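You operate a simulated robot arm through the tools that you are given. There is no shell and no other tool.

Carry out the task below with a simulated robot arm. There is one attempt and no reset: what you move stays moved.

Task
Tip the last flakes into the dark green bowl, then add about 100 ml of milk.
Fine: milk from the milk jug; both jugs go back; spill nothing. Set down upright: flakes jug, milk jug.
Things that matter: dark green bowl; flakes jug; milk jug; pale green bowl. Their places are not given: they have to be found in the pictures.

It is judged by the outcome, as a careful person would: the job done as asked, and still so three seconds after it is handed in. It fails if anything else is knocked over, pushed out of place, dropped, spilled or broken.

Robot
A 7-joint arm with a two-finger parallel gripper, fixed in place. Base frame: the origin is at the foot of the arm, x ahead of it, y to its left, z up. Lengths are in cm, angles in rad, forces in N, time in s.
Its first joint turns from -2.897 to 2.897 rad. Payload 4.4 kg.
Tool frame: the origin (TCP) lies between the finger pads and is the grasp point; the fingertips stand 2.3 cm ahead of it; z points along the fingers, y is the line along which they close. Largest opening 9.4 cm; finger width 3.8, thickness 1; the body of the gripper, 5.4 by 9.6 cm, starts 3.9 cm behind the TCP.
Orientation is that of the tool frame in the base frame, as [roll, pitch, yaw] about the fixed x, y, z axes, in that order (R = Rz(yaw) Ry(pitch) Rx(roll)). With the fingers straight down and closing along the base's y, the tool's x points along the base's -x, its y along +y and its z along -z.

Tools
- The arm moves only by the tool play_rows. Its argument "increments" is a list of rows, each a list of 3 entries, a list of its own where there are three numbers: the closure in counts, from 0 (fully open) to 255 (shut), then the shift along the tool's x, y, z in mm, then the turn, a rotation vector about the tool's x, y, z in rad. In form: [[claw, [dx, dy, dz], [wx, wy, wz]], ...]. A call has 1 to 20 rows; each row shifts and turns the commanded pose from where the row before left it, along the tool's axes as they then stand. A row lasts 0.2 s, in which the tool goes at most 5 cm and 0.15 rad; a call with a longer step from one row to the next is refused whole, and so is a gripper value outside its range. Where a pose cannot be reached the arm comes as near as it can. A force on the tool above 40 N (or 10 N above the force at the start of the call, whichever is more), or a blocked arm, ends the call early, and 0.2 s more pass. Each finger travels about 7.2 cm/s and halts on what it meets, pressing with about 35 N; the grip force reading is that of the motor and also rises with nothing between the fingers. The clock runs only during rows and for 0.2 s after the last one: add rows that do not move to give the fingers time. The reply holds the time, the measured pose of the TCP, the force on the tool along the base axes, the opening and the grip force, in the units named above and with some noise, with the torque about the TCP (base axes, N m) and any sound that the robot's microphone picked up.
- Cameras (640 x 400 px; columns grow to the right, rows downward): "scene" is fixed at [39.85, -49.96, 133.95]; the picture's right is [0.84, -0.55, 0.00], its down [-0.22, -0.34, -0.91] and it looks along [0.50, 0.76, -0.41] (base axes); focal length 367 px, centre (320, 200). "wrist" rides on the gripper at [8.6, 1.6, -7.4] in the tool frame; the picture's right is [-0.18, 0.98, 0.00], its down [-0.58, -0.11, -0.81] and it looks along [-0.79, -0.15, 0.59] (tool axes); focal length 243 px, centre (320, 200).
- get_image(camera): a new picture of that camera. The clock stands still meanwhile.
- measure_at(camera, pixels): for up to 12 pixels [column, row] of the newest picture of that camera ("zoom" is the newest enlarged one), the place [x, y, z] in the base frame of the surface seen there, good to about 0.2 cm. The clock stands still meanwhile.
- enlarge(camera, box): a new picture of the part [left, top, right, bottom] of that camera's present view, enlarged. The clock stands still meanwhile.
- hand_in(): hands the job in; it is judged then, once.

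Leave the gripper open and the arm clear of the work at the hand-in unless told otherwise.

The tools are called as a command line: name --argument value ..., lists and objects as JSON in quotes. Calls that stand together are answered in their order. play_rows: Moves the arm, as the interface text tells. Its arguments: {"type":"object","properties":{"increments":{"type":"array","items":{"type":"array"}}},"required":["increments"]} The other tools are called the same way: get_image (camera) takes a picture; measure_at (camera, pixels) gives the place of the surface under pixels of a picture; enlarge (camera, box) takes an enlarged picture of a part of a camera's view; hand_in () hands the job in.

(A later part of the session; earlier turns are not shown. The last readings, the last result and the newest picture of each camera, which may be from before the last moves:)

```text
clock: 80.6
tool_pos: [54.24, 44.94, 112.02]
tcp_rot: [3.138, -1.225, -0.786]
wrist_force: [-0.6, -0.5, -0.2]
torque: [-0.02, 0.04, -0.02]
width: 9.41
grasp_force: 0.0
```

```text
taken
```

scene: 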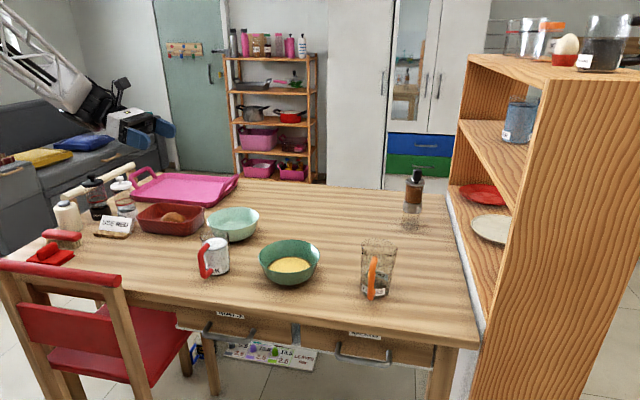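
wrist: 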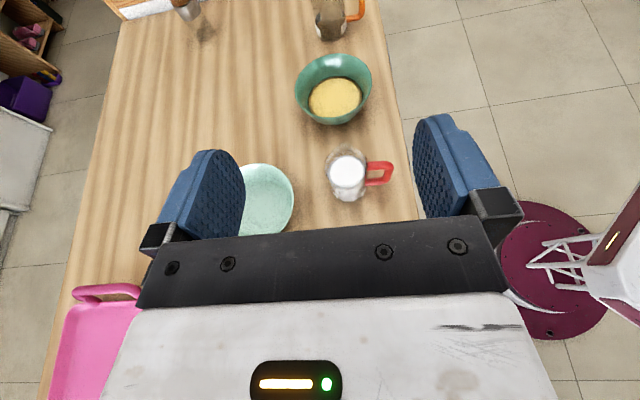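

A very good view. I'll zoom in on the milk jug at (350,175) and measure.

enlarge --camera "wrist" --box '[310, 138, 406, 210]'

```text
5.56 times, centred on (358, 174) of wrist
```

zoom: 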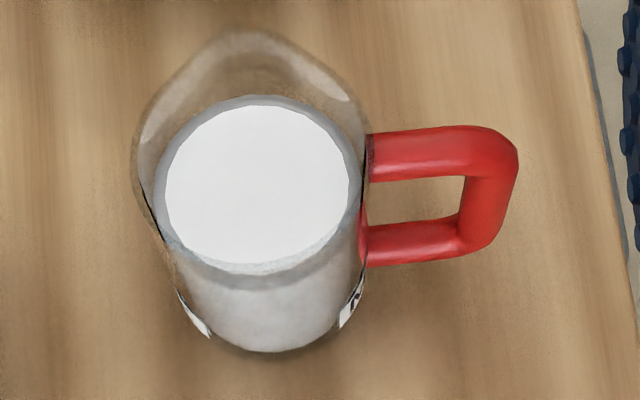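

measure_at --camera "zoom" --pixels '[[257, 185], [172, 185], [343, 185], [258, 110], [255, 255], [255, 300], [270, 345], [400, 150], [490, 150], [485, 215], [420, 235], [375, 240]]'

measure_at --camera "zoom" --pixels '[[375, 150], [440, 150], [500, 170], [330, 85], [345, 95], [240, 32], [150, 130], [145, 180], [160, 240], [200, 320], [345, 300], [365, 210]]'

```text
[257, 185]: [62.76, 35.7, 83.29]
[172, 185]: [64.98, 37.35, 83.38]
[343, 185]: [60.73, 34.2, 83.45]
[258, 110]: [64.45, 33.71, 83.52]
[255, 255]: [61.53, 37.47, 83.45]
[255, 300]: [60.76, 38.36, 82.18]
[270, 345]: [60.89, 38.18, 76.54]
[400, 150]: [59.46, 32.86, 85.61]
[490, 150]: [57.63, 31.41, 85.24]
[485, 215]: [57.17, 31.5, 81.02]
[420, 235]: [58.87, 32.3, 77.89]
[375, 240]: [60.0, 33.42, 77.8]
```

```text
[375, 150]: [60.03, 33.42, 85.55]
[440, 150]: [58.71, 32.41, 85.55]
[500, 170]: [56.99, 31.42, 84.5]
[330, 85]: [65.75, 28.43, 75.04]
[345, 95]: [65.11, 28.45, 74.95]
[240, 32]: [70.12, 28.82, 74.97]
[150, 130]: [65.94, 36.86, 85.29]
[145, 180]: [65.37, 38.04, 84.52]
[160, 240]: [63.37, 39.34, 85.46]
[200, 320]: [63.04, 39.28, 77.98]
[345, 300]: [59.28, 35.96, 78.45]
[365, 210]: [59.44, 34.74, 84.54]
```

The milk jug: centre (62.85, 35.7), outer radius ≈3.5, handle arms with a gap from z≈77.8 to 84.1. Final grasp TCP is (62.0, 36.55, 81.4). I'll descend to a waypoint behind it at (55.4, 43.2, 87.8).

play_rows --increments '[[10, [-27.6, 0.56, 12.6], [0, 0, 0]], [10, [-27.6, 0.56, 12.6], [0, 0, 0]], [10, [-27.6, 0.56, 12.6], [0, 0, 0]], [10, [-27.6, 0.56, 12.6], [0, 0, 0]], [10, [-27.6, 0.56, 12.6], [0, 0, 0]], [10, [-27.6, 0.56, 12.6], [0, 0, 0]], [10, [-27.6, 0.56, 12.6], [0, 0, 0]], [10, [-27.6, 0.56, 12.6], [0, 0, 0]], [10, [0, 0, 0], [0, 0, 0]]]'

get_image --camera "scene"

get_image --camera "wrist"

```text
clock: 82.6
tool_pos: [55.36, 43.08, 87.59]
tcp_rot: [3.141, -1.226, -0.787]
wrist_force: [0.7, -0.2, 0.5]
torque: [-0.01, 0.03, 0.0]
width: 9.01
grasp_force: 0.0
```

```text
taken
```

scene: 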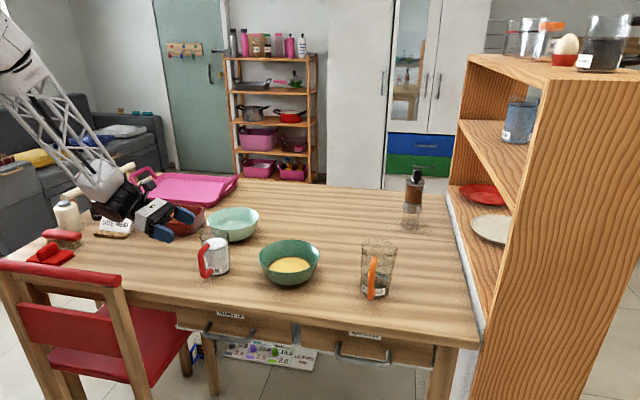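

```text
taken
```

wrist: 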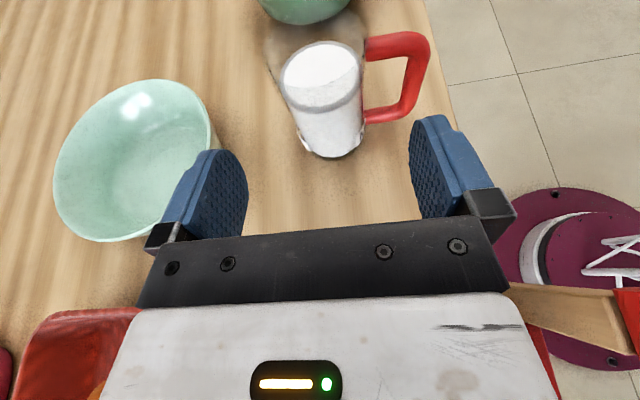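

I'll zoom the wrist view on the milk for an accurate inner radius (needed for the 100 ml estimate).

enlarge --camera "wrist" --box '[256, 20, 384, 100]'

```text
5.00 times, centred on (320, 60) of wrist
```

zoom: 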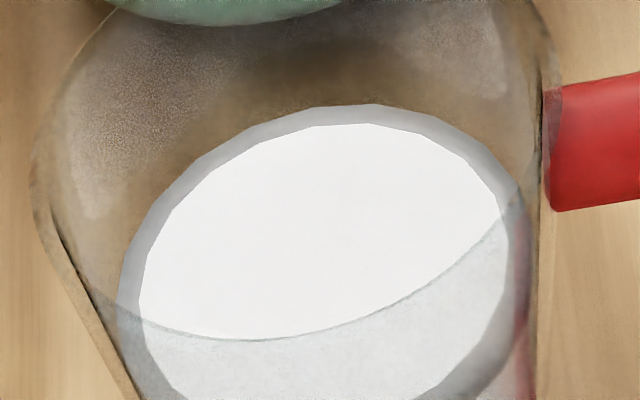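

measure_at --camera "zoom" --pixels '[[146, 290], [504, 240], [352, 128], [330, 230], [128, 290], [515, 225], [352, 112], [320, 392], [450, 390], [200, 170], [490, 330], [155, 340]]'

```text
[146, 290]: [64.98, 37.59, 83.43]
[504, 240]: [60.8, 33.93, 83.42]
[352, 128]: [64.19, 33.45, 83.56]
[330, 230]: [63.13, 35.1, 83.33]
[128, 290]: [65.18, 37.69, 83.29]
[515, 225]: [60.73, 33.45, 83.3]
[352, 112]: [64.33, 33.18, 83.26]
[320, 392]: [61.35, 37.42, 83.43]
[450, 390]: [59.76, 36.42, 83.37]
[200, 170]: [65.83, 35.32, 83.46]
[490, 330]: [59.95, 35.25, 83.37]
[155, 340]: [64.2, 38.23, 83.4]
```

The milk surface reads r≈2.85–3.0 cm, so 100 ml is a level drop of roughly 3.6 cm. The lip is on the side opposite the handle (azimuth 45°), exactly where I'll pour. Moving to the waypoint 4 cm short of the grasp.

play_rows --increments '[[10, [-5.5, -0.2, 16.7], [0, 0, 0]], [10, [-5.5, -0.2, 16.7], [0, 0, 0]], [10, [-5.5, -0.2, 16.7], [0, 0, 0]], [10, [-5.5, -0.2, 16.7], [0, 0, 0]], [10, [0, 0, 0], [0, 0, 0]]]'

get_image --camera "wrist"

enlarge --camera "scene" --box '[90, 180, 260, 300]'

```text
clock: 83.8
tool_pos: [59.16, 39.06, 83.41]
tcp_rot: [3.138, -1.227, -0.787]
wrist_force: [-0.2, 0.2, -0.3]
torque: [0.02, 0.01, 0.01]
width: 9.03
grasp_force: 0.1
```

```text
taken
```

wrist: 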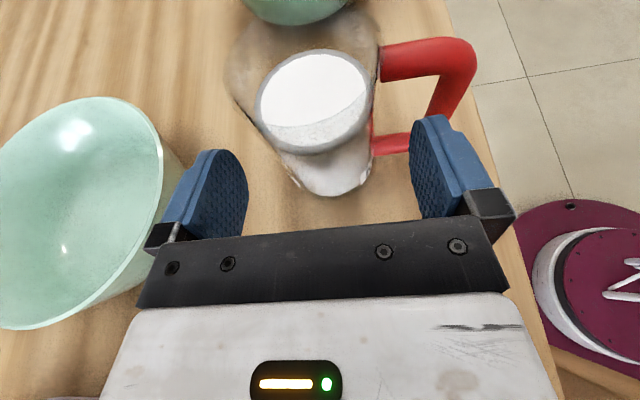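

```text
3.33 times, centred on (175, 240) of scene
```

zoom: 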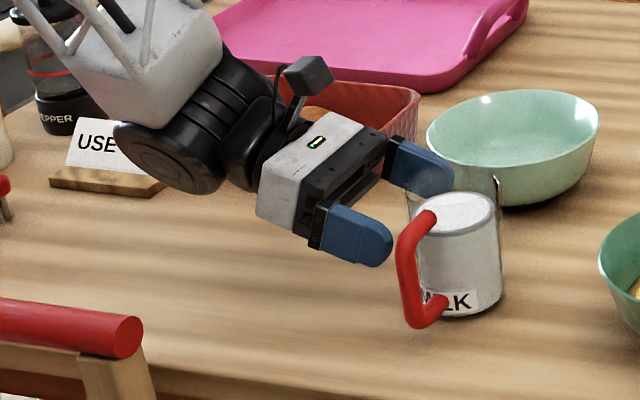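

Aligned: the right finger points between the jug wall and handle bar. I'll slide in slowly: first 2.5 cm.

play_rows --increments '[[10, [-2.0, -0.8, 8.5], [0, 0, 0]], [10, [-2.0, -0.8, 8.5], [0, 0, 0]], [10, [-2.0, -0.7, 8.5], [0, 0, 0]], [10, [0, 0, 0], [0, 0, 0]]]'

get_image --camera "wrist"

enlarge --camera "scene" --box '[150, 205, 250, 290]'

```text
clock: 84.8
tool_pos: [60.9, 37.8, 81.97]
tcp_rot: [3.14, -1.225, -0.79]
wrist_force: [0.1, -1.3, 0.4]
torque: [0.02, -0.03, -0.02]
width: 9.03
grasp_force: 0.1
```

```text
taken
```

wrist: 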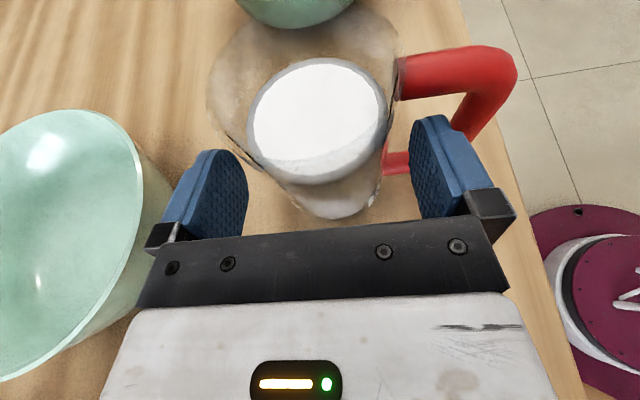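

```text
4.71 times, centred on (200, 248) of scene
```

zoom: 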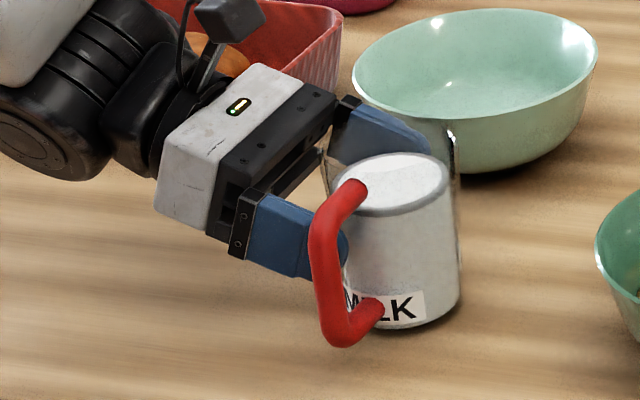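

No contact; the finger is passing inside the loop. I'll slide in the last 1.75 cm and close in steps.

play_rows --increments '[[10, [0, 0.5, 8.8], [0, 0, 0]], [10, [0, 0.5, 8.8], [0, 0, 0]], [10, [0, 0, 0], [0, 0, 0]]]'

get_image --camera "wrist"

enlarge --camera "scene" --box '[150, 205, 250, 290]'

```text
clock: 85.6
tool_pos: [61.87, 36.6, 81.25]
tcp_rot: [3.14, -1.225, -0.788]
wrist_force: [0.5, 0.8, 0.2]
torque: [-0.03, -0.02, 0.02]
width: 9.04
grasp_force: 0.1
```

```text
taken
```

wrist: 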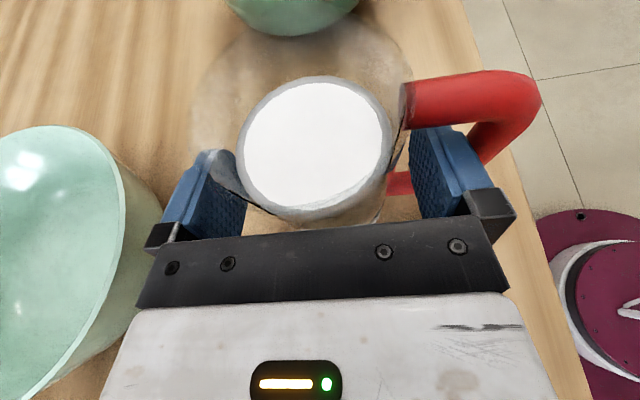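

```text
4.71 times, centred on (200, 248) of scene
```

zoom: 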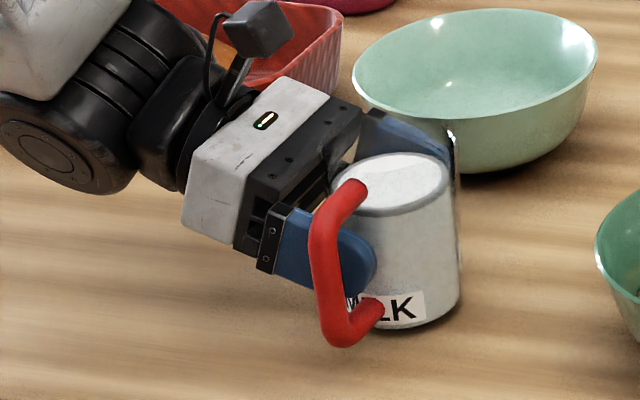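

In position, with the jug unmoved. I'll close stepwise to the jug wall (~7.0 cm).

play_rows --increments '[[28, [0, 0, 0], [0, 0, 0]], [42, [0, 0, 0], [0, 0, 0]], [52, [0, 0, 0], [0, 0, 0]], [57, [0, 0, 0], [0, 0, 0]], [62, [0, 0, 0], [0, 0, 0]], [62, [0, 0, 0], [0, 0, 0]]]'

```text
clock: 87.0
tool_pos: [61.9, 36.5, 81.42]
tcp_rot: [3.138, -1.226, -0.786]
wrist_force: [0.3, 0.1, -0.1]
torque: [0.01, 0.0, 0.04]
width: 7.11
grasp_force: 0.0
```

play_rows --increments '[[66, [0, 0, 0], [0, 0, 0]], [70, [0, 0, 0], [0, 0, 0]], [74, [0, 0, 0], [0, 0, 0]], [74, [0, 0, 0], [0, 0, 0]]]'

get_image --camera "wrist"

```text
clock: 88.0
tool_pos: [61.91, 36.62, 81.26]
tcp_rot: [3.14, -1.224, -0.788]
wrist_force: [-0.8, 0.2, 0.8]
torque: [0.0, 0.03, 0.02]
width: 6.96
grasp_force: 35.1
```

```text
taken
```

wrist: 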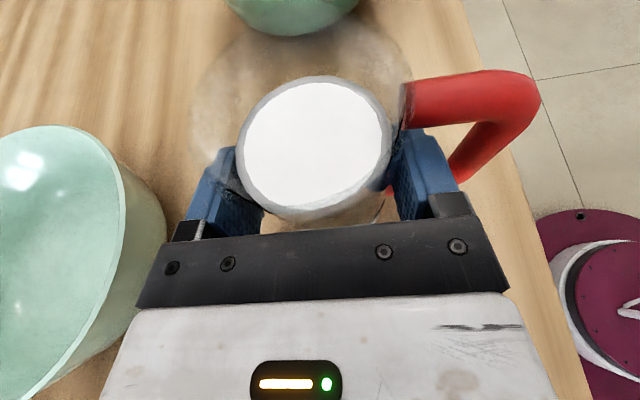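

It's held at 6.96 cm with 35 N and the jug didn't move. The grasp pose to return to is ≈(61.9, 36.57, 81.3). Lifting gently 2 cm and checking.

play_rows --increments '[[110, [0, 0, 0], [0, 0, 0]], [110, [2.8, 0, -1.0], [0, 0, 0]], [110, [4.7, 0, -1.7], [0, 0, 0]], [110, [5.6, 0, -2.0], [0, 0, 0]], [110, [5.6, 0, -2.0], [0, 0, 0]], [110, [0, 0, 0], [0, 0, 0]], [110, [0, 0, 0], [0, 0, 0]]]'

enlarge --camera "scene" --box '[150, 195, 250, 290]'

```text
clock: 89.6
tool_pos: [61.93, 36.52, 83.46]
tcp_rot: [3.138, -1.224, -0.787]
wrist_force: [0.4, 0.2, -4.0]
torque: [0.07, 0.0, 0.0]
width: 7.0
grasp_force: 35.3
```

```text
4.21 times, centred on (200, 242) of scene
```

zoom: 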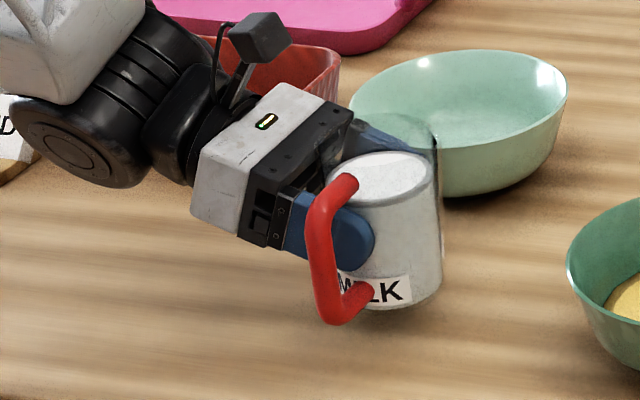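

Lifted cleanly; the total weight is ≈4.0 N. I'll raise it to z≈93 smoothly, then carry it level and slowly to the pouring place near the dark green bowl.

play_rows --increments '[[110, [9.4, 0, -3.4], [0, 0, 0]], [110, [14.1, 0, -5.1], [0, 0, 0]], [110, [16.9, 0, -6.1], [0, 0, 0]], [110, [16.9, 0, -6.1], [0, 0, 0]], [110, [16.9, 0, -6.1], [0, 0, 0]], [110, [9.4, 0, -3.4], [0, 0, 0]], [110, [4.7, 0, -1.7], [0, 0, 0]], [110, [0, 0, 0], [0, 0, 0]]]'

get_image --camera "wrist"

```text
clock: 91.4
tool_pos: [61.85, 36.44, 92.83]
tcp_rot: [3.137, -1.225, -0.787]
wrist_force: [0.5, -0.5, -3.2]
torque: [0.07, 0.01, 0.01]
width: 6.98
grasp_force: 34.5
```

```text
taken
```

wrist: 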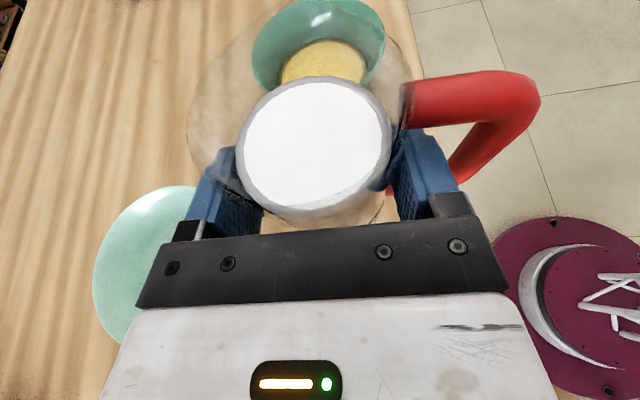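

I'll take the baseline milk level in the jug relative to the gripper with several points on the surface.

measure_at --camera "wrist" --pixels '[[315, 140], [270, 130], [360, 130], [300, 100], [320, 180], [290, 160], [345, 160], [330, 110], [255, 150], [375, 140], [280, 185], [310, 90]]'

play_rows --increments '[[110, [2.4, 2.4, 6.6], [0, 0, 0]], [110, [4.8, 4.85, 13.3], [0, 0, 0]], [110, [4.8, 4.85, 13.3], [0, 0, 0]], [110, [4.8, 4.85, 13.3], [0, 0, 0]], [110, [4.8, 4.85, 13.3], [0, 0, 0]], [110, [4.8, 4.85, 13.3], [0, 0, 0]], [110, [4.8, 4.85, 13.3], [0, 0, 0]], [110, [4.8, 4.85, 13.3], [0, 0, 0]], [110, [4.8, 4.85, 13.3], [0, 0, 0]], [110, [4.8, 4.85, 13.3], [0, 0, 0]], [110, [4.8, 4.85, 13.3], [0, 0, 0]], [110, [4.8, 4.85, 13.3], [0, 0, 0]], [110, [4.8, 4.85, 13.3], [0, 0, 0]], [110, [4.8, 4.85, 13.3], [0, 0, 0]], [110, [2.4, 2.4, 6.6], [0, 0, 0]], [110, [0, 0, 0], [0, 0, 0]]]'

get_image --camera "scene"

get_image --camera "wrist"

```text
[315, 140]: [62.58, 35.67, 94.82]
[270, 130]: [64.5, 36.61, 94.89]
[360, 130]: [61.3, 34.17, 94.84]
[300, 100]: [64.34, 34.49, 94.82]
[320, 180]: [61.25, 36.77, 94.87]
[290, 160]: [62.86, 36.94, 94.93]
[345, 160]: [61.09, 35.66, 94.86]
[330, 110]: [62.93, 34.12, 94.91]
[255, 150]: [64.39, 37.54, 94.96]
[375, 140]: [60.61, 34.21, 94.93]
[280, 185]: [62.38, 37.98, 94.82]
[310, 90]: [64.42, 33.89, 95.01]
```

```text
clock: 94.8
tool_pos: [71.08, 17.69, 92.89]
tcp_rot: [3.14, -1.225, -0.787]
wrist_force: [-0.7, -0.5, -3.8]
torque: [0.05, -0.01, 0.02]
width: 6.99
grasp_force: 34.6
```

```text
taken
```

scene: 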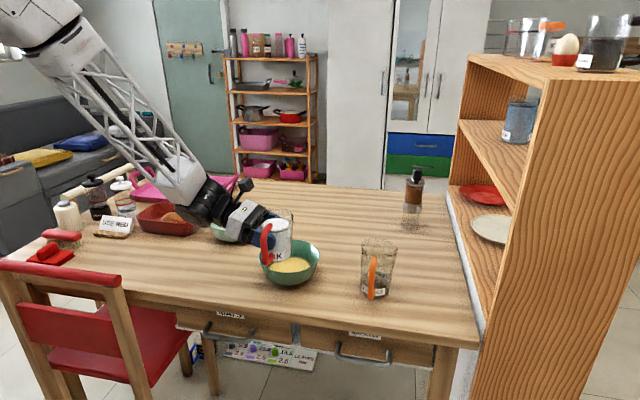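

```text
taken
```

wrist: 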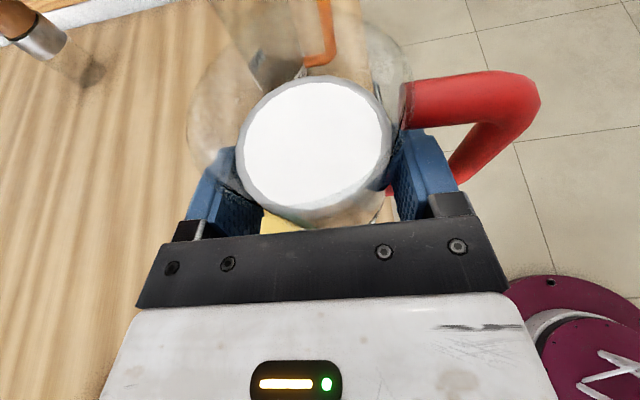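

Baseline: the milk surface is 2.06 cm above the TCP. The jug is level beside the bowl's centre. I'll lower to z≈89.5, then tip 26° (still before the lip should run).

play_rows --increments '[[110, [-10.7, 0, 3.85], [0, 0, 0]], [110, [-10.7, 0, 3.85], [0, 0, 0]], [110, [-10.7, 0, 3.85], [0, 0, 0]], [110, [0, 0, 0], [-0.0237, 0, -0.0659]], [110, [0, 0, 0], [-0.0237, 0, -0.0659]], [110, [0, 0, 0], [-0.0237, 0, -0.0659]], [110, [0, 0, 0], [-0.0237, 0, -0.0659]], [110, [0, 0, 0], [-0.0237, 0, -0.0659]], [110, [0, 0, 0], [-0.0237, 0, -0.0659]], [110, [0, 0, 0], [0, 0, 0]]]'

enlarge --camera "scene" --box '[220, 190, 340, 295]'

get_image --camera "wrist"

```text
clock: 97.0
tool_pos: [71.11, 17.74, 89.42]
tcp_rot: [2.217, -1.033, 0.062]
wrist_force: [0.0, -0.6, -2.7]
torque: [0.08, -0.03, -0.01]
width: 6.97
grasp_force: 35.3
```

```text
3.81 times, centred on (280, 242) of scene
```

zoom: 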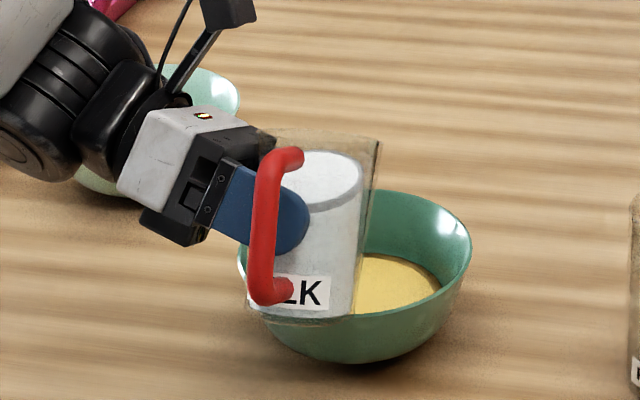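

```text
taken
```

wrist: 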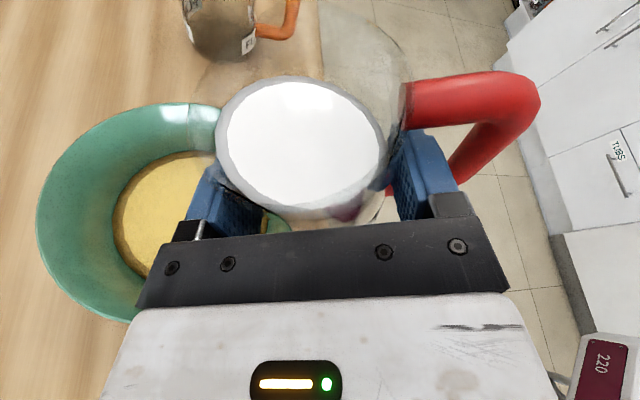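

Tipped 24°, nothing out yet. I'll continue slowly by 8° more.

play_rows --increments '[[110, [0, 0, 0], [-0.0119, 0, -0.0329]], [110, [0, 0, 0], [-0.0119, 0, -0.0329]], [110, [0, 0, 0], [-0.0119, 0, -0.0329]], [110, [0, 0, 0], [-0.0119, 0, -0.0329]], [110, [0, 0, 0], [0, 0, 0]]]'

enlarge --camera "scene" --box '[220, 190, 340, 295]'

get_image --camera "wrist"

```text
clock: 98.2
tool_pos: [71.02, 17.62, 89.35]
tcp_rot: [2.065, -0.921, 0.187]
wrist_force: [-1.0, 0.1, -2.9]
torque: [0.08, -0.03, 0.03]
width: 6.97
grasp_force: 34.8
```

```text
3.81 times, centred on (280, 242) of scene
```

zoom: 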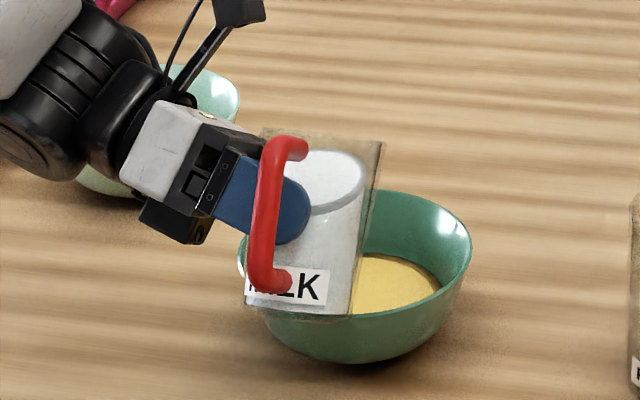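

```text
taken
```

wrist: 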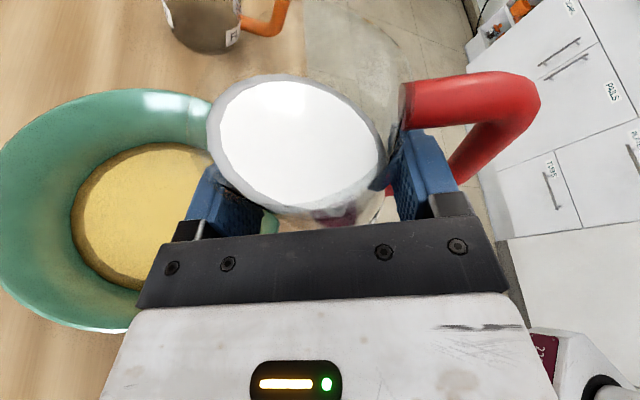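

Not running yet at 32°. I'll add 6° more.

play_rows --increments '[[110, [0, 0, 0], [-0.0119, 0, -0.0329]], [110, [0, 0, 0], [-0.0119, 0, -0.0329]], [110, [0, 0, 0], [-0.0119, 0, -0.0329]], [110, [0, 0, 0], [0, 0, 0]]]'

enlarge --camera "scene" --box '[220, 190, 340, 295]'

get_image --camera "wrist"

```text
clock: 99.2
tool_pos: [71.04, 17.62, 89.35]
tcp_rot: [1.977, -0.833, 0.255]
wrist_force: [-0.1, 0.2, -3.8]
torque: [0.07, -0.02, -0.02]
width: 6.94
grasp_force: 35.5
```

```text
3.81 times, centred on (280, 242) of scene
```

zoom: 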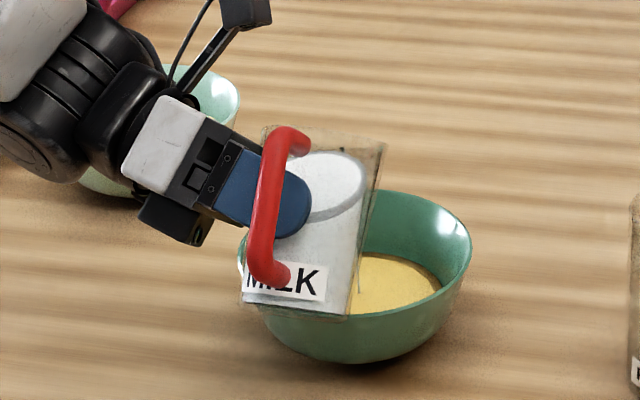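

```text
taken
```

wrist: 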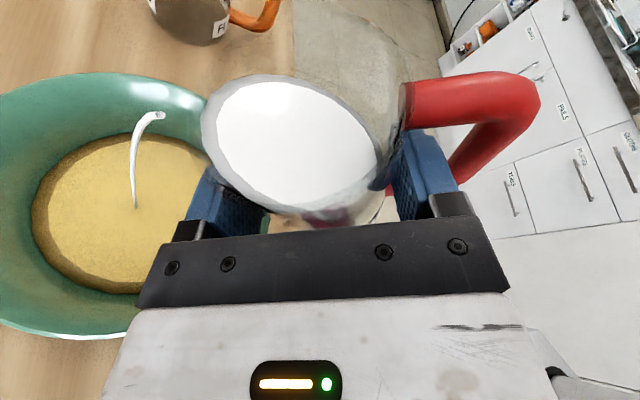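

The milk just started running: in the wrist view a thin stream from (160,115) lands on the flakes at (136,205). I'll check where it lands.

measure_at --camera "wrist" --pixels '[[160, 114], [140, 130], [134, 160], [136, 200], [100, 200], [60, 230], [110, 160], [35, 220], [70, 290], [150, 250]]'

```text
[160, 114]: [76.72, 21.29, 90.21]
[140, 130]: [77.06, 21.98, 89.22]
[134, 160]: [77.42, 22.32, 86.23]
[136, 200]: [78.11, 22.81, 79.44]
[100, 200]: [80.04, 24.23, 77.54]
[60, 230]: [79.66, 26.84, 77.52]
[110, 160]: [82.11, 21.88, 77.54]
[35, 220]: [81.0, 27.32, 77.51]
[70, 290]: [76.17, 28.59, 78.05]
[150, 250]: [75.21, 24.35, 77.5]
```

The stream leaves the lip at (76.7, 21.3, 90.2) and lands at (78.1, 22.8), almost at the bowl's centre. I'll tip 6° further and hold ~1.6 s.

play_rows --increments '[[110, [0, 0, 0], [-0.0119, 0, -0.0329]], [110, [0, 0, 0], [-0.0119, 0, -0.0329]], [110, [0, 0, 0], [-0.0119, 0, -0.0329]], [110, [0, 0, 0], [0, 0, 0]], [110, [0, 0, 0], [0, 0, 0]], [110, [0, 0, 0], [0, 0, 0]], [110, [0, 0, 0], [0, 0, 0]], [110, [0, 0, 0], [0, 0, 0]], [110, [0, 0, 0], [0, 0, 0]], [110, [0, 0, 0], [0, 0, 0]], [110, [0, 0, 0], [0, 0, 0]]]'

get_image --camera "wrist"

enlarge --camera "scene" --box '[220, 190, 340, 295]'

```text
clock: 101.6
tool_pos: [71.1, 17.76, 89.36]
tcp_rot: [1.907, -0.74, 0.305]
wrist_force: [0.0, 0.6, -3.0]
torque: [0.06, 0.0, -0.02]
width: 6.95
grasp_force: 34.7
```

```text
taken
```

wrist: 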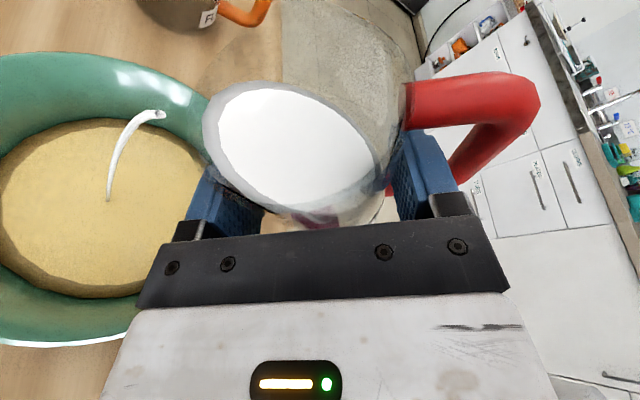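

```text
3.81 times, centred on (280, 242) of scene
```

zoom: 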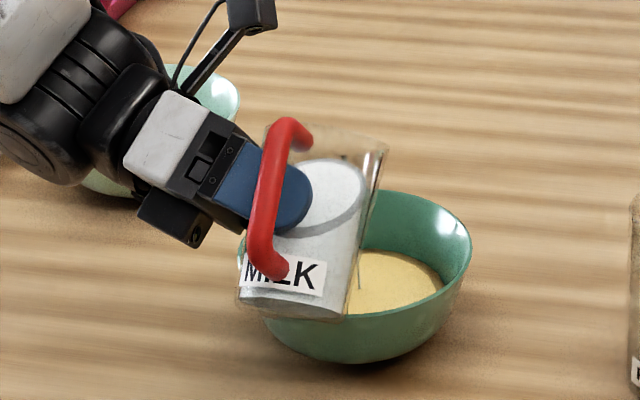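

Milk is flowing. I'll measure the bowl's level now.

measure_at --camera "wrist" --pixels '[[50, 200], [90, 230], [60, 160], [130, 240], [80, 270], [160, 160], [30, 220], [115, 275], [150, 200], [180, 150], [20, 170], [90, 140]]'

```text
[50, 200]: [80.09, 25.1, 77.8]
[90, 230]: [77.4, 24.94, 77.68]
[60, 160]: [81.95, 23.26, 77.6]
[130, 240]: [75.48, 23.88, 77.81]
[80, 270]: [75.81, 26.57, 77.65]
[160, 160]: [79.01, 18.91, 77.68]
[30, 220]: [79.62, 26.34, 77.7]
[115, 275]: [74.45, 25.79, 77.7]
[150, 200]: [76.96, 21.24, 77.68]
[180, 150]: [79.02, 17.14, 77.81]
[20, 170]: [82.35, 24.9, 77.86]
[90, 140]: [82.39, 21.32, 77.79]
```

The bowl level is up from 77.37 to ≈77.73 (about a third of the way). I'll hold at this angle another 1.4 s and measure again.

play_rows --increments '[[110, [0, 0, 0], [0, 0, 0]], [110, [0, 0, 0], [0, 0, 0]], [110, [0, 0, 0], [0, 0, 0]], [110, [0, 0, 0], [0, 0, 0]], [110, [0, 0, 0], [0, 0, 0]], [110, [0, 0, 0], [0, 0, 0]]]'

get_image --camera "wrist"

measure_at --camera "wrist" --pixels '[[50, 200], [90, 230], [60, 160], [130, 240], [80, 270], [160, 160], [30, 220], [115, 275], [150, 200], [180, 150], [20, 170], [90, 140]]'

```text
clock: 103.0
tool_pos: [70.97, 17.64, 89.35]
tcp_rot: [1.907, -0.74, 0.304]
wrist_force: [0.1, 0.0, -3.0]
torque: [0.07, -0.02, -0.02]
width: 6.95
grasp_force: 35.3
```

```text
taken
```

wrist: 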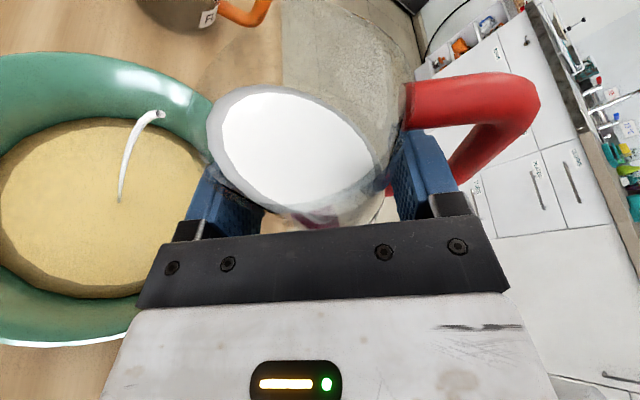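

```text
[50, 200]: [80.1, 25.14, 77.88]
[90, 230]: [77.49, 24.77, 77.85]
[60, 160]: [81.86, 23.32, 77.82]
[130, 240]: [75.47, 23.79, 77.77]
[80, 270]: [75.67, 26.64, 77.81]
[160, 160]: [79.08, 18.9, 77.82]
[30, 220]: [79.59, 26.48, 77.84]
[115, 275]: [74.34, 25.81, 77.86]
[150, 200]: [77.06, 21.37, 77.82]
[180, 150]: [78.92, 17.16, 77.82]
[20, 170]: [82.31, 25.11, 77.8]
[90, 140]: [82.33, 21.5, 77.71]
```

measure_at --camera "wrist" --pixels '[[95, 121], [60, 128], [20, 155], [3, 185], [10, 265], [40, 287], [80, 296], [120, 294], [150, 124], [180, 135], [203, 155], [3, 215]]'

```text
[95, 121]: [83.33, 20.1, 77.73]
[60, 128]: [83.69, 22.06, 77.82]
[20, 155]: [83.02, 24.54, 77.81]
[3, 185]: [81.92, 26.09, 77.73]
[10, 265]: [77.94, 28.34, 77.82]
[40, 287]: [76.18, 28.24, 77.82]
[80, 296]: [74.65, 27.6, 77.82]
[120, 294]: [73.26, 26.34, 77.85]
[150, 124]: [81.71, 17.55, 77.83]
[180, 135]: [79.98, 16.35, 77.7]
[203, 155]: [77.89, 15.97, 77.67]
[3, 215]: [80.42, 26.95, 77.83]
```

The bowl's inner radius at this level is ≈6.15 cm (119 cm²), so 100 ml corresponds to a rise of ≈0.85 cm. For consistency I'll measure the present level from the scene camera too.

enlarge --camera "scene" --box '[260, 230, 325, 290]'

```text
6.67 times, centred on (292, 260) of scene
```

zoom: 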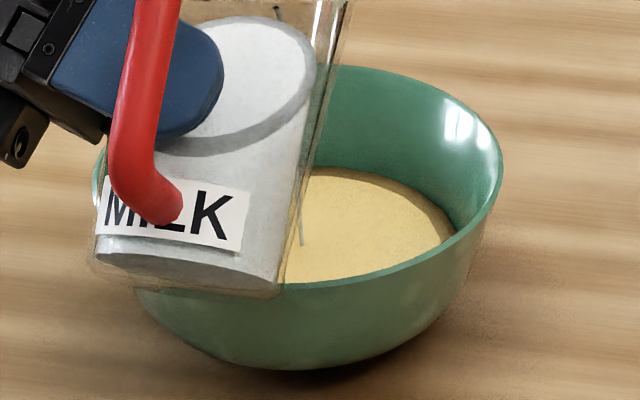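

measure_at --camera "zoom" --pixels '[[330, 200], [360, 200], [390, 210], [420, 220], [340, 230], [370, 240], [400, 245], [330, 260], [360, 265], [310, 270], [380, 225], [350, 180]]'

```text
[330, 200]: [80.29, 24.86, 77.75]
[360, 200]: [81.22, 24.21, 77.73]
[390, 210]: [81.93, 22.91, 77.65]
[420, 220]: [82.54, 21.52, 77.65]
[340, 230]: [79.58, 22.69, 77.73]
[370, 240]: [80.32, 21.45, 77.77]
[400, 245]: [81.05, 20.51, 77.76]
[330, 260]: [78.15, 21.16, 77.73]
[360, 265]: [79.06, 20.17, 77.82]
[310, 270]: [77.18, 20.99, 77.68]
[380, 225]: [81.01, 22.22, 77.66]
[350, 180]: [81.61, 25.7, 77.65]
```

Both cameras agree on a rise of ≈0.35 cm so far (≈40 ml). I'll tip 6° further (to ~50°) and hold 2 s.

play_rows --increments '[[110, [0, 0, 0], [-0.0119, 0, -0.0329]], [110, [0, 0, 0], [-0.0119, 0, -0.0329]], [110, [0, 0, 0], [-0.0119, 0, -0.0329]], [110, [0, 0, 0], [0, 0, 0]], [110, [0, 0, 0], [0, 0, 0]], [110, [0, 0, 0], [0, 0, 0]], [110, [0, 0, 0], [0, 0, 0]], [110, [0, 0, 0], [0, 0, 0]], [110, [0, 0, 0], [0, 0, 0]], [110, [0, 0, 0], [0, 0, 0]], [110, [0, 0, 0], [0, 0, 0]], [110, [0, 0, 0], [0, 0, 0]]]'

get_image --camera "wrist"

measure_at --camera "wrist" --pixels '[[50, 200], [90, 230], [60, 160], [130, 240], [80, 270], [160, 160], [30, 220], [115, 275], [150, 200], [160, 140], [20, 170], [60, 140]]'

```text
clock: 105.6
tool_pos: [71.03, 17.64, 89.42]
tcp_rot: [1.845, -0.647, 0.343]
wrist_force: [0.5, -0.3, -2.5]
torque: [0.05, -0.02, 0.01]
width: 6.98
grasp_force: 34.9
```

```text
taken
```

wrist: 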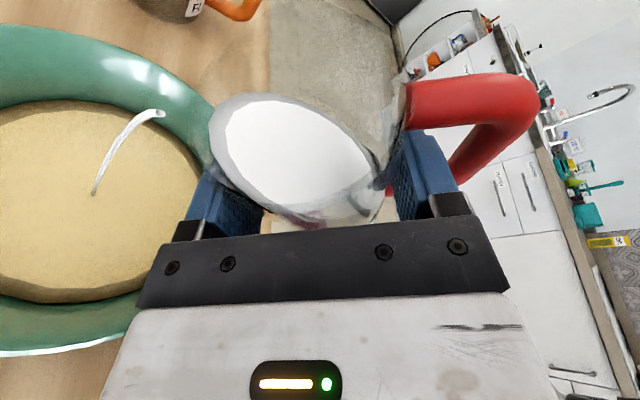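

```text
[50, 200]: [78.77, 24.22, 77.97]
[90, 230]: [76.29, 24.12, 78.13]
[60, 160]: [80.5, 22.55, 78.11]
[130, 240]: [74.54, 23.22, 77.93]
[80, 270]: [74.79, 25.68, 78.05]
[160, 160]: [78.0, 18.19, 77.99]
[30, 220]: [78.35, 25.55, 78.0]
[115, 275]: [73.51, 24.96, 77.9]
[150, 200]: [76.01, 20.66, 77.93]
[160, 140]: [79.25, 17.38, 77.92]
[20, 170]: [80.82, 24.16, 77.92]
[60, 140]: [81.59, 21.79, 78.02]
```

The level is ≈77.99 by the wrist camera (baseline ≈77.47), so ≈60 ml; the stream is still inside the bowl. I'll hold another 1.6 s.

play_rows --increments '[[110, [0, 0, 0], [0, 0, 0]], [110, [0, 0, 0], [0, 0, 0]], [110, [0, 0, 0], [0, 0, 0]], [110, [0, 0, 0], [0, 0, 0]], [110, [0, 0, 0], [0, 0, 0]], [110, [0, 0, 0], [0, 0, 0]], [110, [0, 0, 0], [0, 0, 0]]]'

get_image --camera "wrist"

measure_at --camera "wrist" --pixels '[[50, 200], [90, 230], [60, 160], [130, 240], [80, 270], [160, 160], [30, 220], [115, 275], [150, 200], [160, 140], [20, 170], [60, 140]]'

```text
clock: 107.2
tool_pos: [70.93, 17.65, 89.33]
tcp_rot: [1.846, -0.645, 0.343]
wrist_force: [0.0, 0.2, -2.4]
torque: [0.06, 0.0, -0.02]
width: 6.96
grasp_force: 35.0
```

```text
taken
```

wrist: 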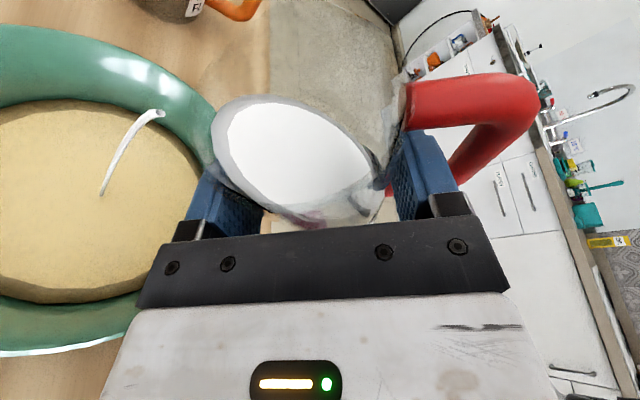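

```text
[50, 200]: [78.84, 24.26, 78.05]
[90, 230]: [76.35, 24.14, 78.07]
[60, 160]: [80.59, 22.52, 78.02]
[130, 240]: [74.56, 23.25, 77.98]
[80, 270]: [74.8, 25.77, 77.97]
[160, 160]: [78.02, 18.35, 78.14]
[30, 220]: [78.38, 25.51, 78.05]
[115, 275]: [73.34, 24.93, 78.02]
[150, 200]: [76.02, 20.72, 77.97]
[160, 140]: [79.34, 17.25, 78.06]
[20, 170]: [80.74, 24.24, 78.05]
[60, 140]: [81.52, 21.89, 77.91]
```

≈66 ml and the flow is nearly balanced at 50°. I'll tip 5° more (to ~55°) and hold 1.6 s.

play_rows --increments '[[110, [0, 0, 0], [-0.0099, 0, -0.0276]], [110, [0, 0, 0], [-0.0099, 0, -0.0276]], [110, [0, 0, 0], [-0.0099, 0, -0.0276]], [110, [0, 0, 0], [0, 0, 0]], [110, [0, 0, 0], [0, 0, 0]], [110, [0, 0, 0], [0, 0, 0]], [110, [0, 0, 0], [0, 0, 0]], [110, [0, 0, 0], [0, 0, 0]], [110, [0, 0, 0], [0, 0, 0]]]'

get_image --camera "wrist"

measure_at --camera "wrist" --pixels '[[50, 200], [70, 230], [60, 160], [130, 240], [80, 270], [160, 160], [30, 220], [115, 275], [150, 200], [150, 140], [20, 170], [60, 130]]'

```text
clock: 109.2
tool_pos: [71.05, 17.75, 89.38]
tcp_rot: [1.801, -0.565, 0.368]
wrist_force: [0.2, -0.8, -1.7]
torque: [0.06, -0.03, 0.02]
width: 6.99
grasp_force: 35.3
```

```text
taken
```

wrist: 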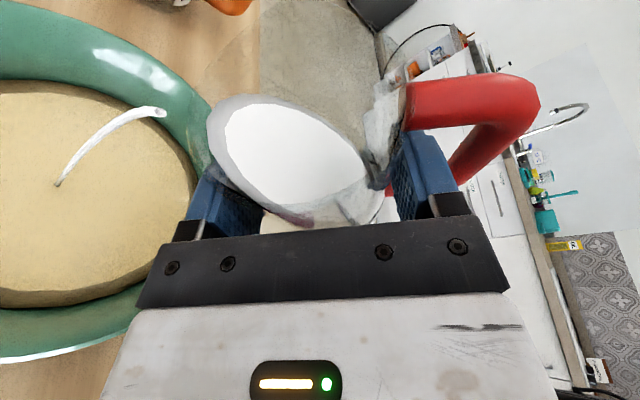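

```text
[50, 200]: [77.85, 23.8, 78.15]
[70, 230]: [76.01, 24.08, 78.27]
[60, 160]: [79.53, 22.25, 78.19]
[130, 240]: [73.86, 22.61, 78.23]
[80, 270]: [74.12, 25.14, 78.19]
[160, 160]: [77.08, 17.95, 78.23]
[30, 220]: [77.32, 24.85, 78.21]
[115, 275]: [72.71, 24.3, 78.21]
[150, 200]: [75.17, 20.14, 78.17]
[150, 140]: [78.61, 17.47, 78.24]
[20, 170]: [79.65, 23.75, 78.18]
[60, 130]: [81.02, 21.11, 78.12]
```

≈86 ml now and still flowing at ~12 ml/s. I'll hold 0.6 s and measure again.

play_rows --increments '[[110, [0, 0, 0], [0, 0, 0]], [110, [0, 0, 0], [0, 0, 0]]]'

get_image --camera "wrist"

measure_at --camera "wrist" --pixels '[[50, 210], [70, 230], [90, 200], [130, 240], [80, 270], [160, 160], [30, 220], [115, 275], [150, 200], [150, 140], [20, 170], [60, 130]]'

enlarge --camera "scene" --box '[260, 230, 325, 290]'

measure_at --camera "zoom" --pixels '[[340, 200], [360, 200], [390, 210], [420, 215], [345, 230], [370, 240], [400, 240], [340, 255], [360, 260], [410, 200], [380, 225], [360, 180]]'

```text
clock: 109.8
tool_pos: [71.07, 17.71, 89.48]
tcp_rot: [1.802, -0.567, 0.367]
wrist_force: [0.1, 0.0, -2.2]
torque: [0.04, -0.03, -0.02]
width: 6.96
grasp_force: 34.9
```

```text
taken
```

wrist: 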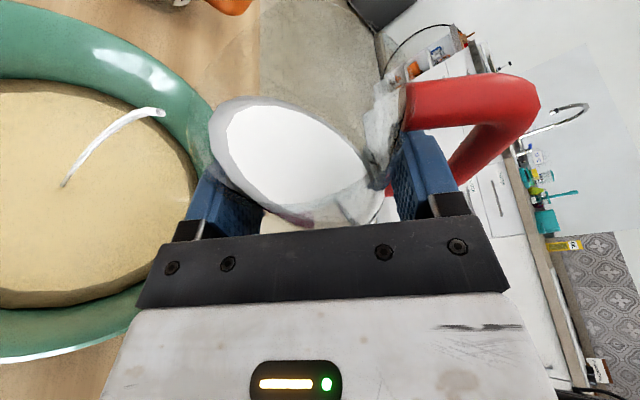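

```text
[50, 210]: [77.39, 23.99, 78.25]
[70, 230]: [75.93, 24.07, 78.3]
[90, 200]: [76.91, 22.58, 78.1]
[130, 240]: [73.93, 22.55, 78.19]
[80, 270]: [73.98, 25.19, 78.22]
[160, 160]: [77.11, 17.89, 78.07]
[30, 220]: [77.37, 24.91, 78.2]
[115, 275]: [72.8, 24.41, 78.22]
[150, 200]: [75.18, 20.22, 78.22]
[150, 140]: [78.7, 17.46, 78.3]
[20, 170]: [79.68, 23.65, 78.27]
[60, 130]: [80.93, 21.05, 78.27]
```

```text
6.67 times, centred on (292, 260) of scene
```

zoom: 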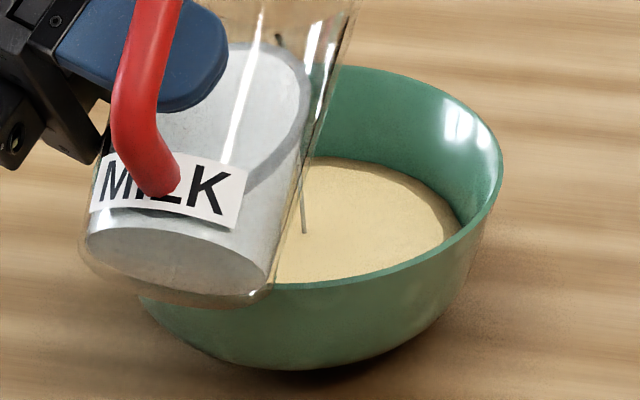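

```text
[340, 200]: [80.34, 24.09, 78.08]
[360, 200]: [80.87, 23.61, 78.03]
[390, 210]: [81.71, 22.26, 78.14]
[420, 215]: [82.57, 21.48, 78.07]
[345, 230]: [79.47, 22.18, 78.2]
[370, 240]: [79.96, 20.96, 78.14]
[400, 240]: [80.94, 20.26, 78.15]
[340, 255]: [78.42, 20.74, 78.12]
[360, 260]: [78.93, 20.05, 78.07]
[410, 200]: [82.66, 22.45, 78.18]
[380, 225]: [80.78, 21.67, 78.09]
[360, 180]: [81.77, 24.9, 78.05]
```

Both cameras give a rise of ≈0.74 cm, roughly 87 ml so far. To double-check with the jug itself, I'll tip it back upright over the bowl and measure the milk level drop in the jug before deciding on the last bit.

play_rows --increments '[[110, [0, 0, 0], [0.0466, 0, 0.1295]], [110, [0, 0, 0], [0.0466, 0, 0.1295]], [110, [0, 0, 0], [0.0466, 0, 0.1295]], [110, [0, 0, 0], [0.0466, 0, 0.1295]], [110, [0, 0, 0], [0.0466, 0, 0.1295]], [110, [0, 0, 0], [0.0466, 0, 0.1295]], [110, [0, 0, 0], [0.0466, 0, 0.1295]], [110, [0, 0, 0], [0, 0, 0]], [110, [0, 0, 0], [0, 0, 0]]]'

get_image --camera "wrist"

enlarge --camera "scene" --box '[220, 190, 340, 295]'

```text
clock: 111.8
tool_pos: [71.08, 17.67, 89.5]
tcp_rot: [3.138, -1.224, -0.786]
wrist_force: [-0.6, 0.1, -2.0]
torque: [0.04, 0.0, 0.03]
width: 6.95
grasp_force: 35.1
```

```text
taken
```

wrist: 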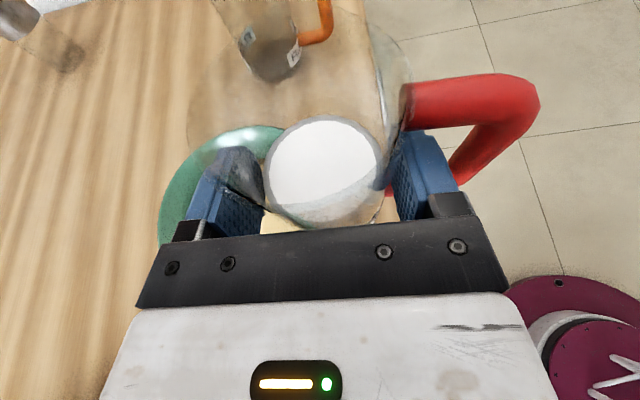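

```text
3.81 times, centred on (280, 242) of scene
```

zoom: 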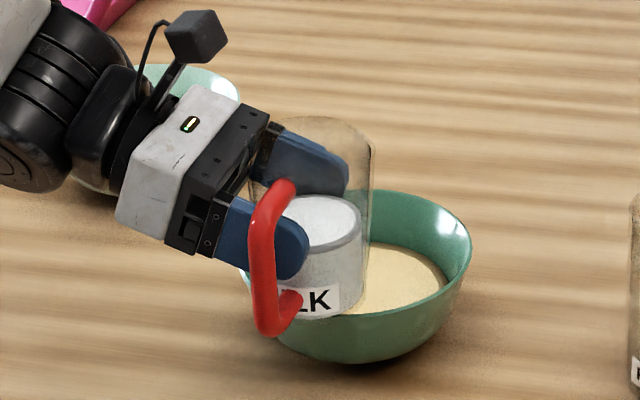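

measure_at --camera "wrist" --pixels '[[315, 150], [290, 150], [345, 140], [320, 125], [340, 165], [300, 170], [325, 140], [310, 135], [355, 150], [285, 165], [320, 185], [335, 195]]'

enlarge --camera "scene" --box '[260, 230, 325, 290]'

measure_at --camera "zoom" --pixels '[[375, 190], [390, 210], [420, 205], [385, 235], [370, 250], [400, 240], [360, 262], [410, 200], [395, 225], [420, 225], [400, 190], [380, 260]]'

```text
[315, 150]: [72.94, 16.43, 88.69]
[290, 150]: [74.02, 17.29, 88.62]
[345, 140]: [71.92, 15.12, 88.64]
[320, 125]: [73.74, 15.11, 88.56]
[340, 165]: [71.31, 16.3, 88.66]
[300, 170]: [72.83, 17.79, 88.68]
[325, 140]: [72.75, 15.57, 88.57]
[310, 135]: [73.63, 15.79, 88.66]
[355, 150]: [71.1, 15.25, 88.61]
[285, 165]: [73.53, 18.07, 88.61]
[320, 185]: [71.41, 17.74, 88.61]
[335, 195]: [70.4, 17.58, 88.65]
```

```text
6.67 times, centred on (292, 260) of scene
```

zoom: 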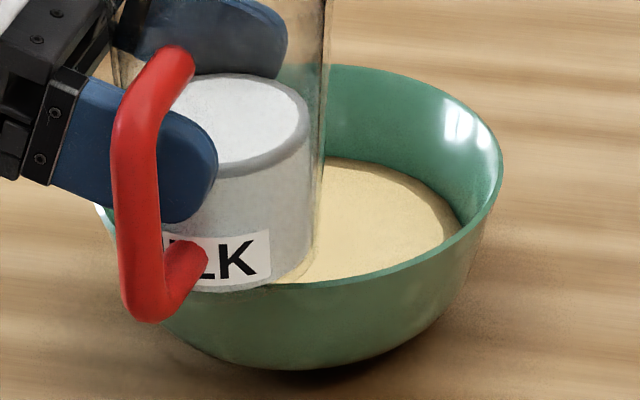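

```text
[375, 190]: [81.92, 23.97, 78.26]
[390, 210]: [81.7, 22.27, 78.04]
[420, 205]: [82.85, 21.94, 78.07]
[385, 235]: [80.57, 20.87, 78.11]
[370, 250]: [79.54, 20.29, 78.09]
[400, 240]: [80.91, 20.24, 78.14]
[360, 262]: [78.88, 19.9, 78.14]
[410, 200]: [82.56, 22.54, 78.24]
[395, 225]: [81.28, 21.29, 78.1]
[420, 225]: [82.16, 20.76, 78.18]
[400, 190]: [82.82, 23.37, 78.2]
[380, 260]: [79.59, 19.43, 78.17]
```

The milk level in the jug dropped 2.86 cm and the bowl rose 0.775 cm; together these say about 85–90 ml. About 12 ml more is wanted, so I'll tip once more to ~57° and hold briefly.

play_rows --increments '[[110, [0, 0, 0], [-0.0475, 0, -0.1317]], [110, [0, 0, 0], [-0.0475, 0, -0.1317]], [110, [0, 0, 0], [-0.0475, 0, -0.1317]], [110, [0, 0, 0], [-0.0475, 0, -0.1317]], [110, [0, 0, 0], [-0.0475, 0, -0.1317]], [110, [0, 0, 0], [-0.0475, 0, -0.1317]], [110, [0, 0, 0], [-0.0178, 0, -0.0494]], [110, [0, 0, 0], [-0.0178, 0, -0.0494]], [110, [0, 0, 0], [-0.0178, 0, -0.0494]], [110, [0, 0, 0], [0, 0, 0]], [110, [0, 0, 0], [0, 0, 0]]]'

get_image --camera "wrist"

enlarge --camera "scene" --box '[260, 230, 325, 290]'

measure_at --camera "zoom" --pixels '[[375, 190], [390, 210], [420, 205], [385, 235], [370, 250], [400, 240], [360, 262], [410, 200], [395, 225], [420, 225], [400, 190], [380, 260]]'

```text
clock: 114.2
tool_pos: [70.97, 17.74, 89.23]
tcp_rot: [1.786, -0.534, 0.377]
wrist_force: [-0.1, -0.3, -2.5]
torque: [0.04, -0.03, 0.02]
width: 6.94
grasp_force: 35.0
```

```text
taken
```

wrist: 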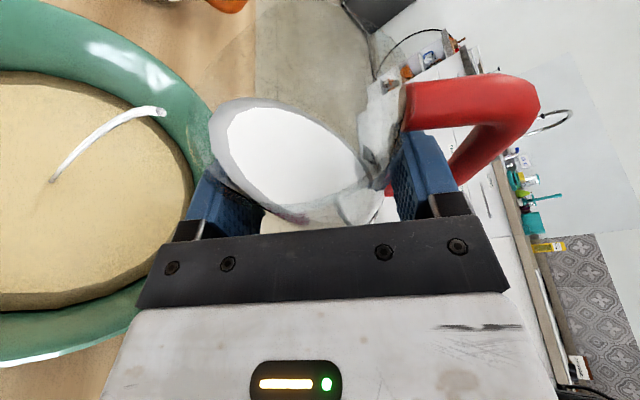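

```text
6.67 times, centred on (292, 260) of scene
```

zoom: 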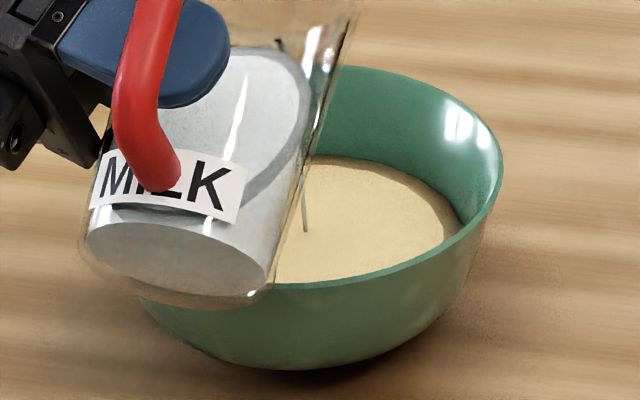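

```text
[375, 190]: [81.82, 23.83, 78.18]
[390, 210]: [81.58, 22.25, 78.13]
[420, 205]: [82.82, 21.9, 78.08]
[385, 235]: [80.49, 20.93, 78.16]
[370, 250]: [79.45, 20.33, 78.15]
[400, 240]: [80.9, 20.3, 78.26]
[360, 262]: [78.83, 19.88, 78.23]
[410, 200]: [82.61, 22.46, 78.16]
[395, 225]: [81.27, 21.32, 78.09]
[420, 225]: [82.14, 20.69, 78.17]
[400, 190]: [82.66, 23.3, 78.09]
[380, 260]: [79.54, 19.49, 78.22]
```

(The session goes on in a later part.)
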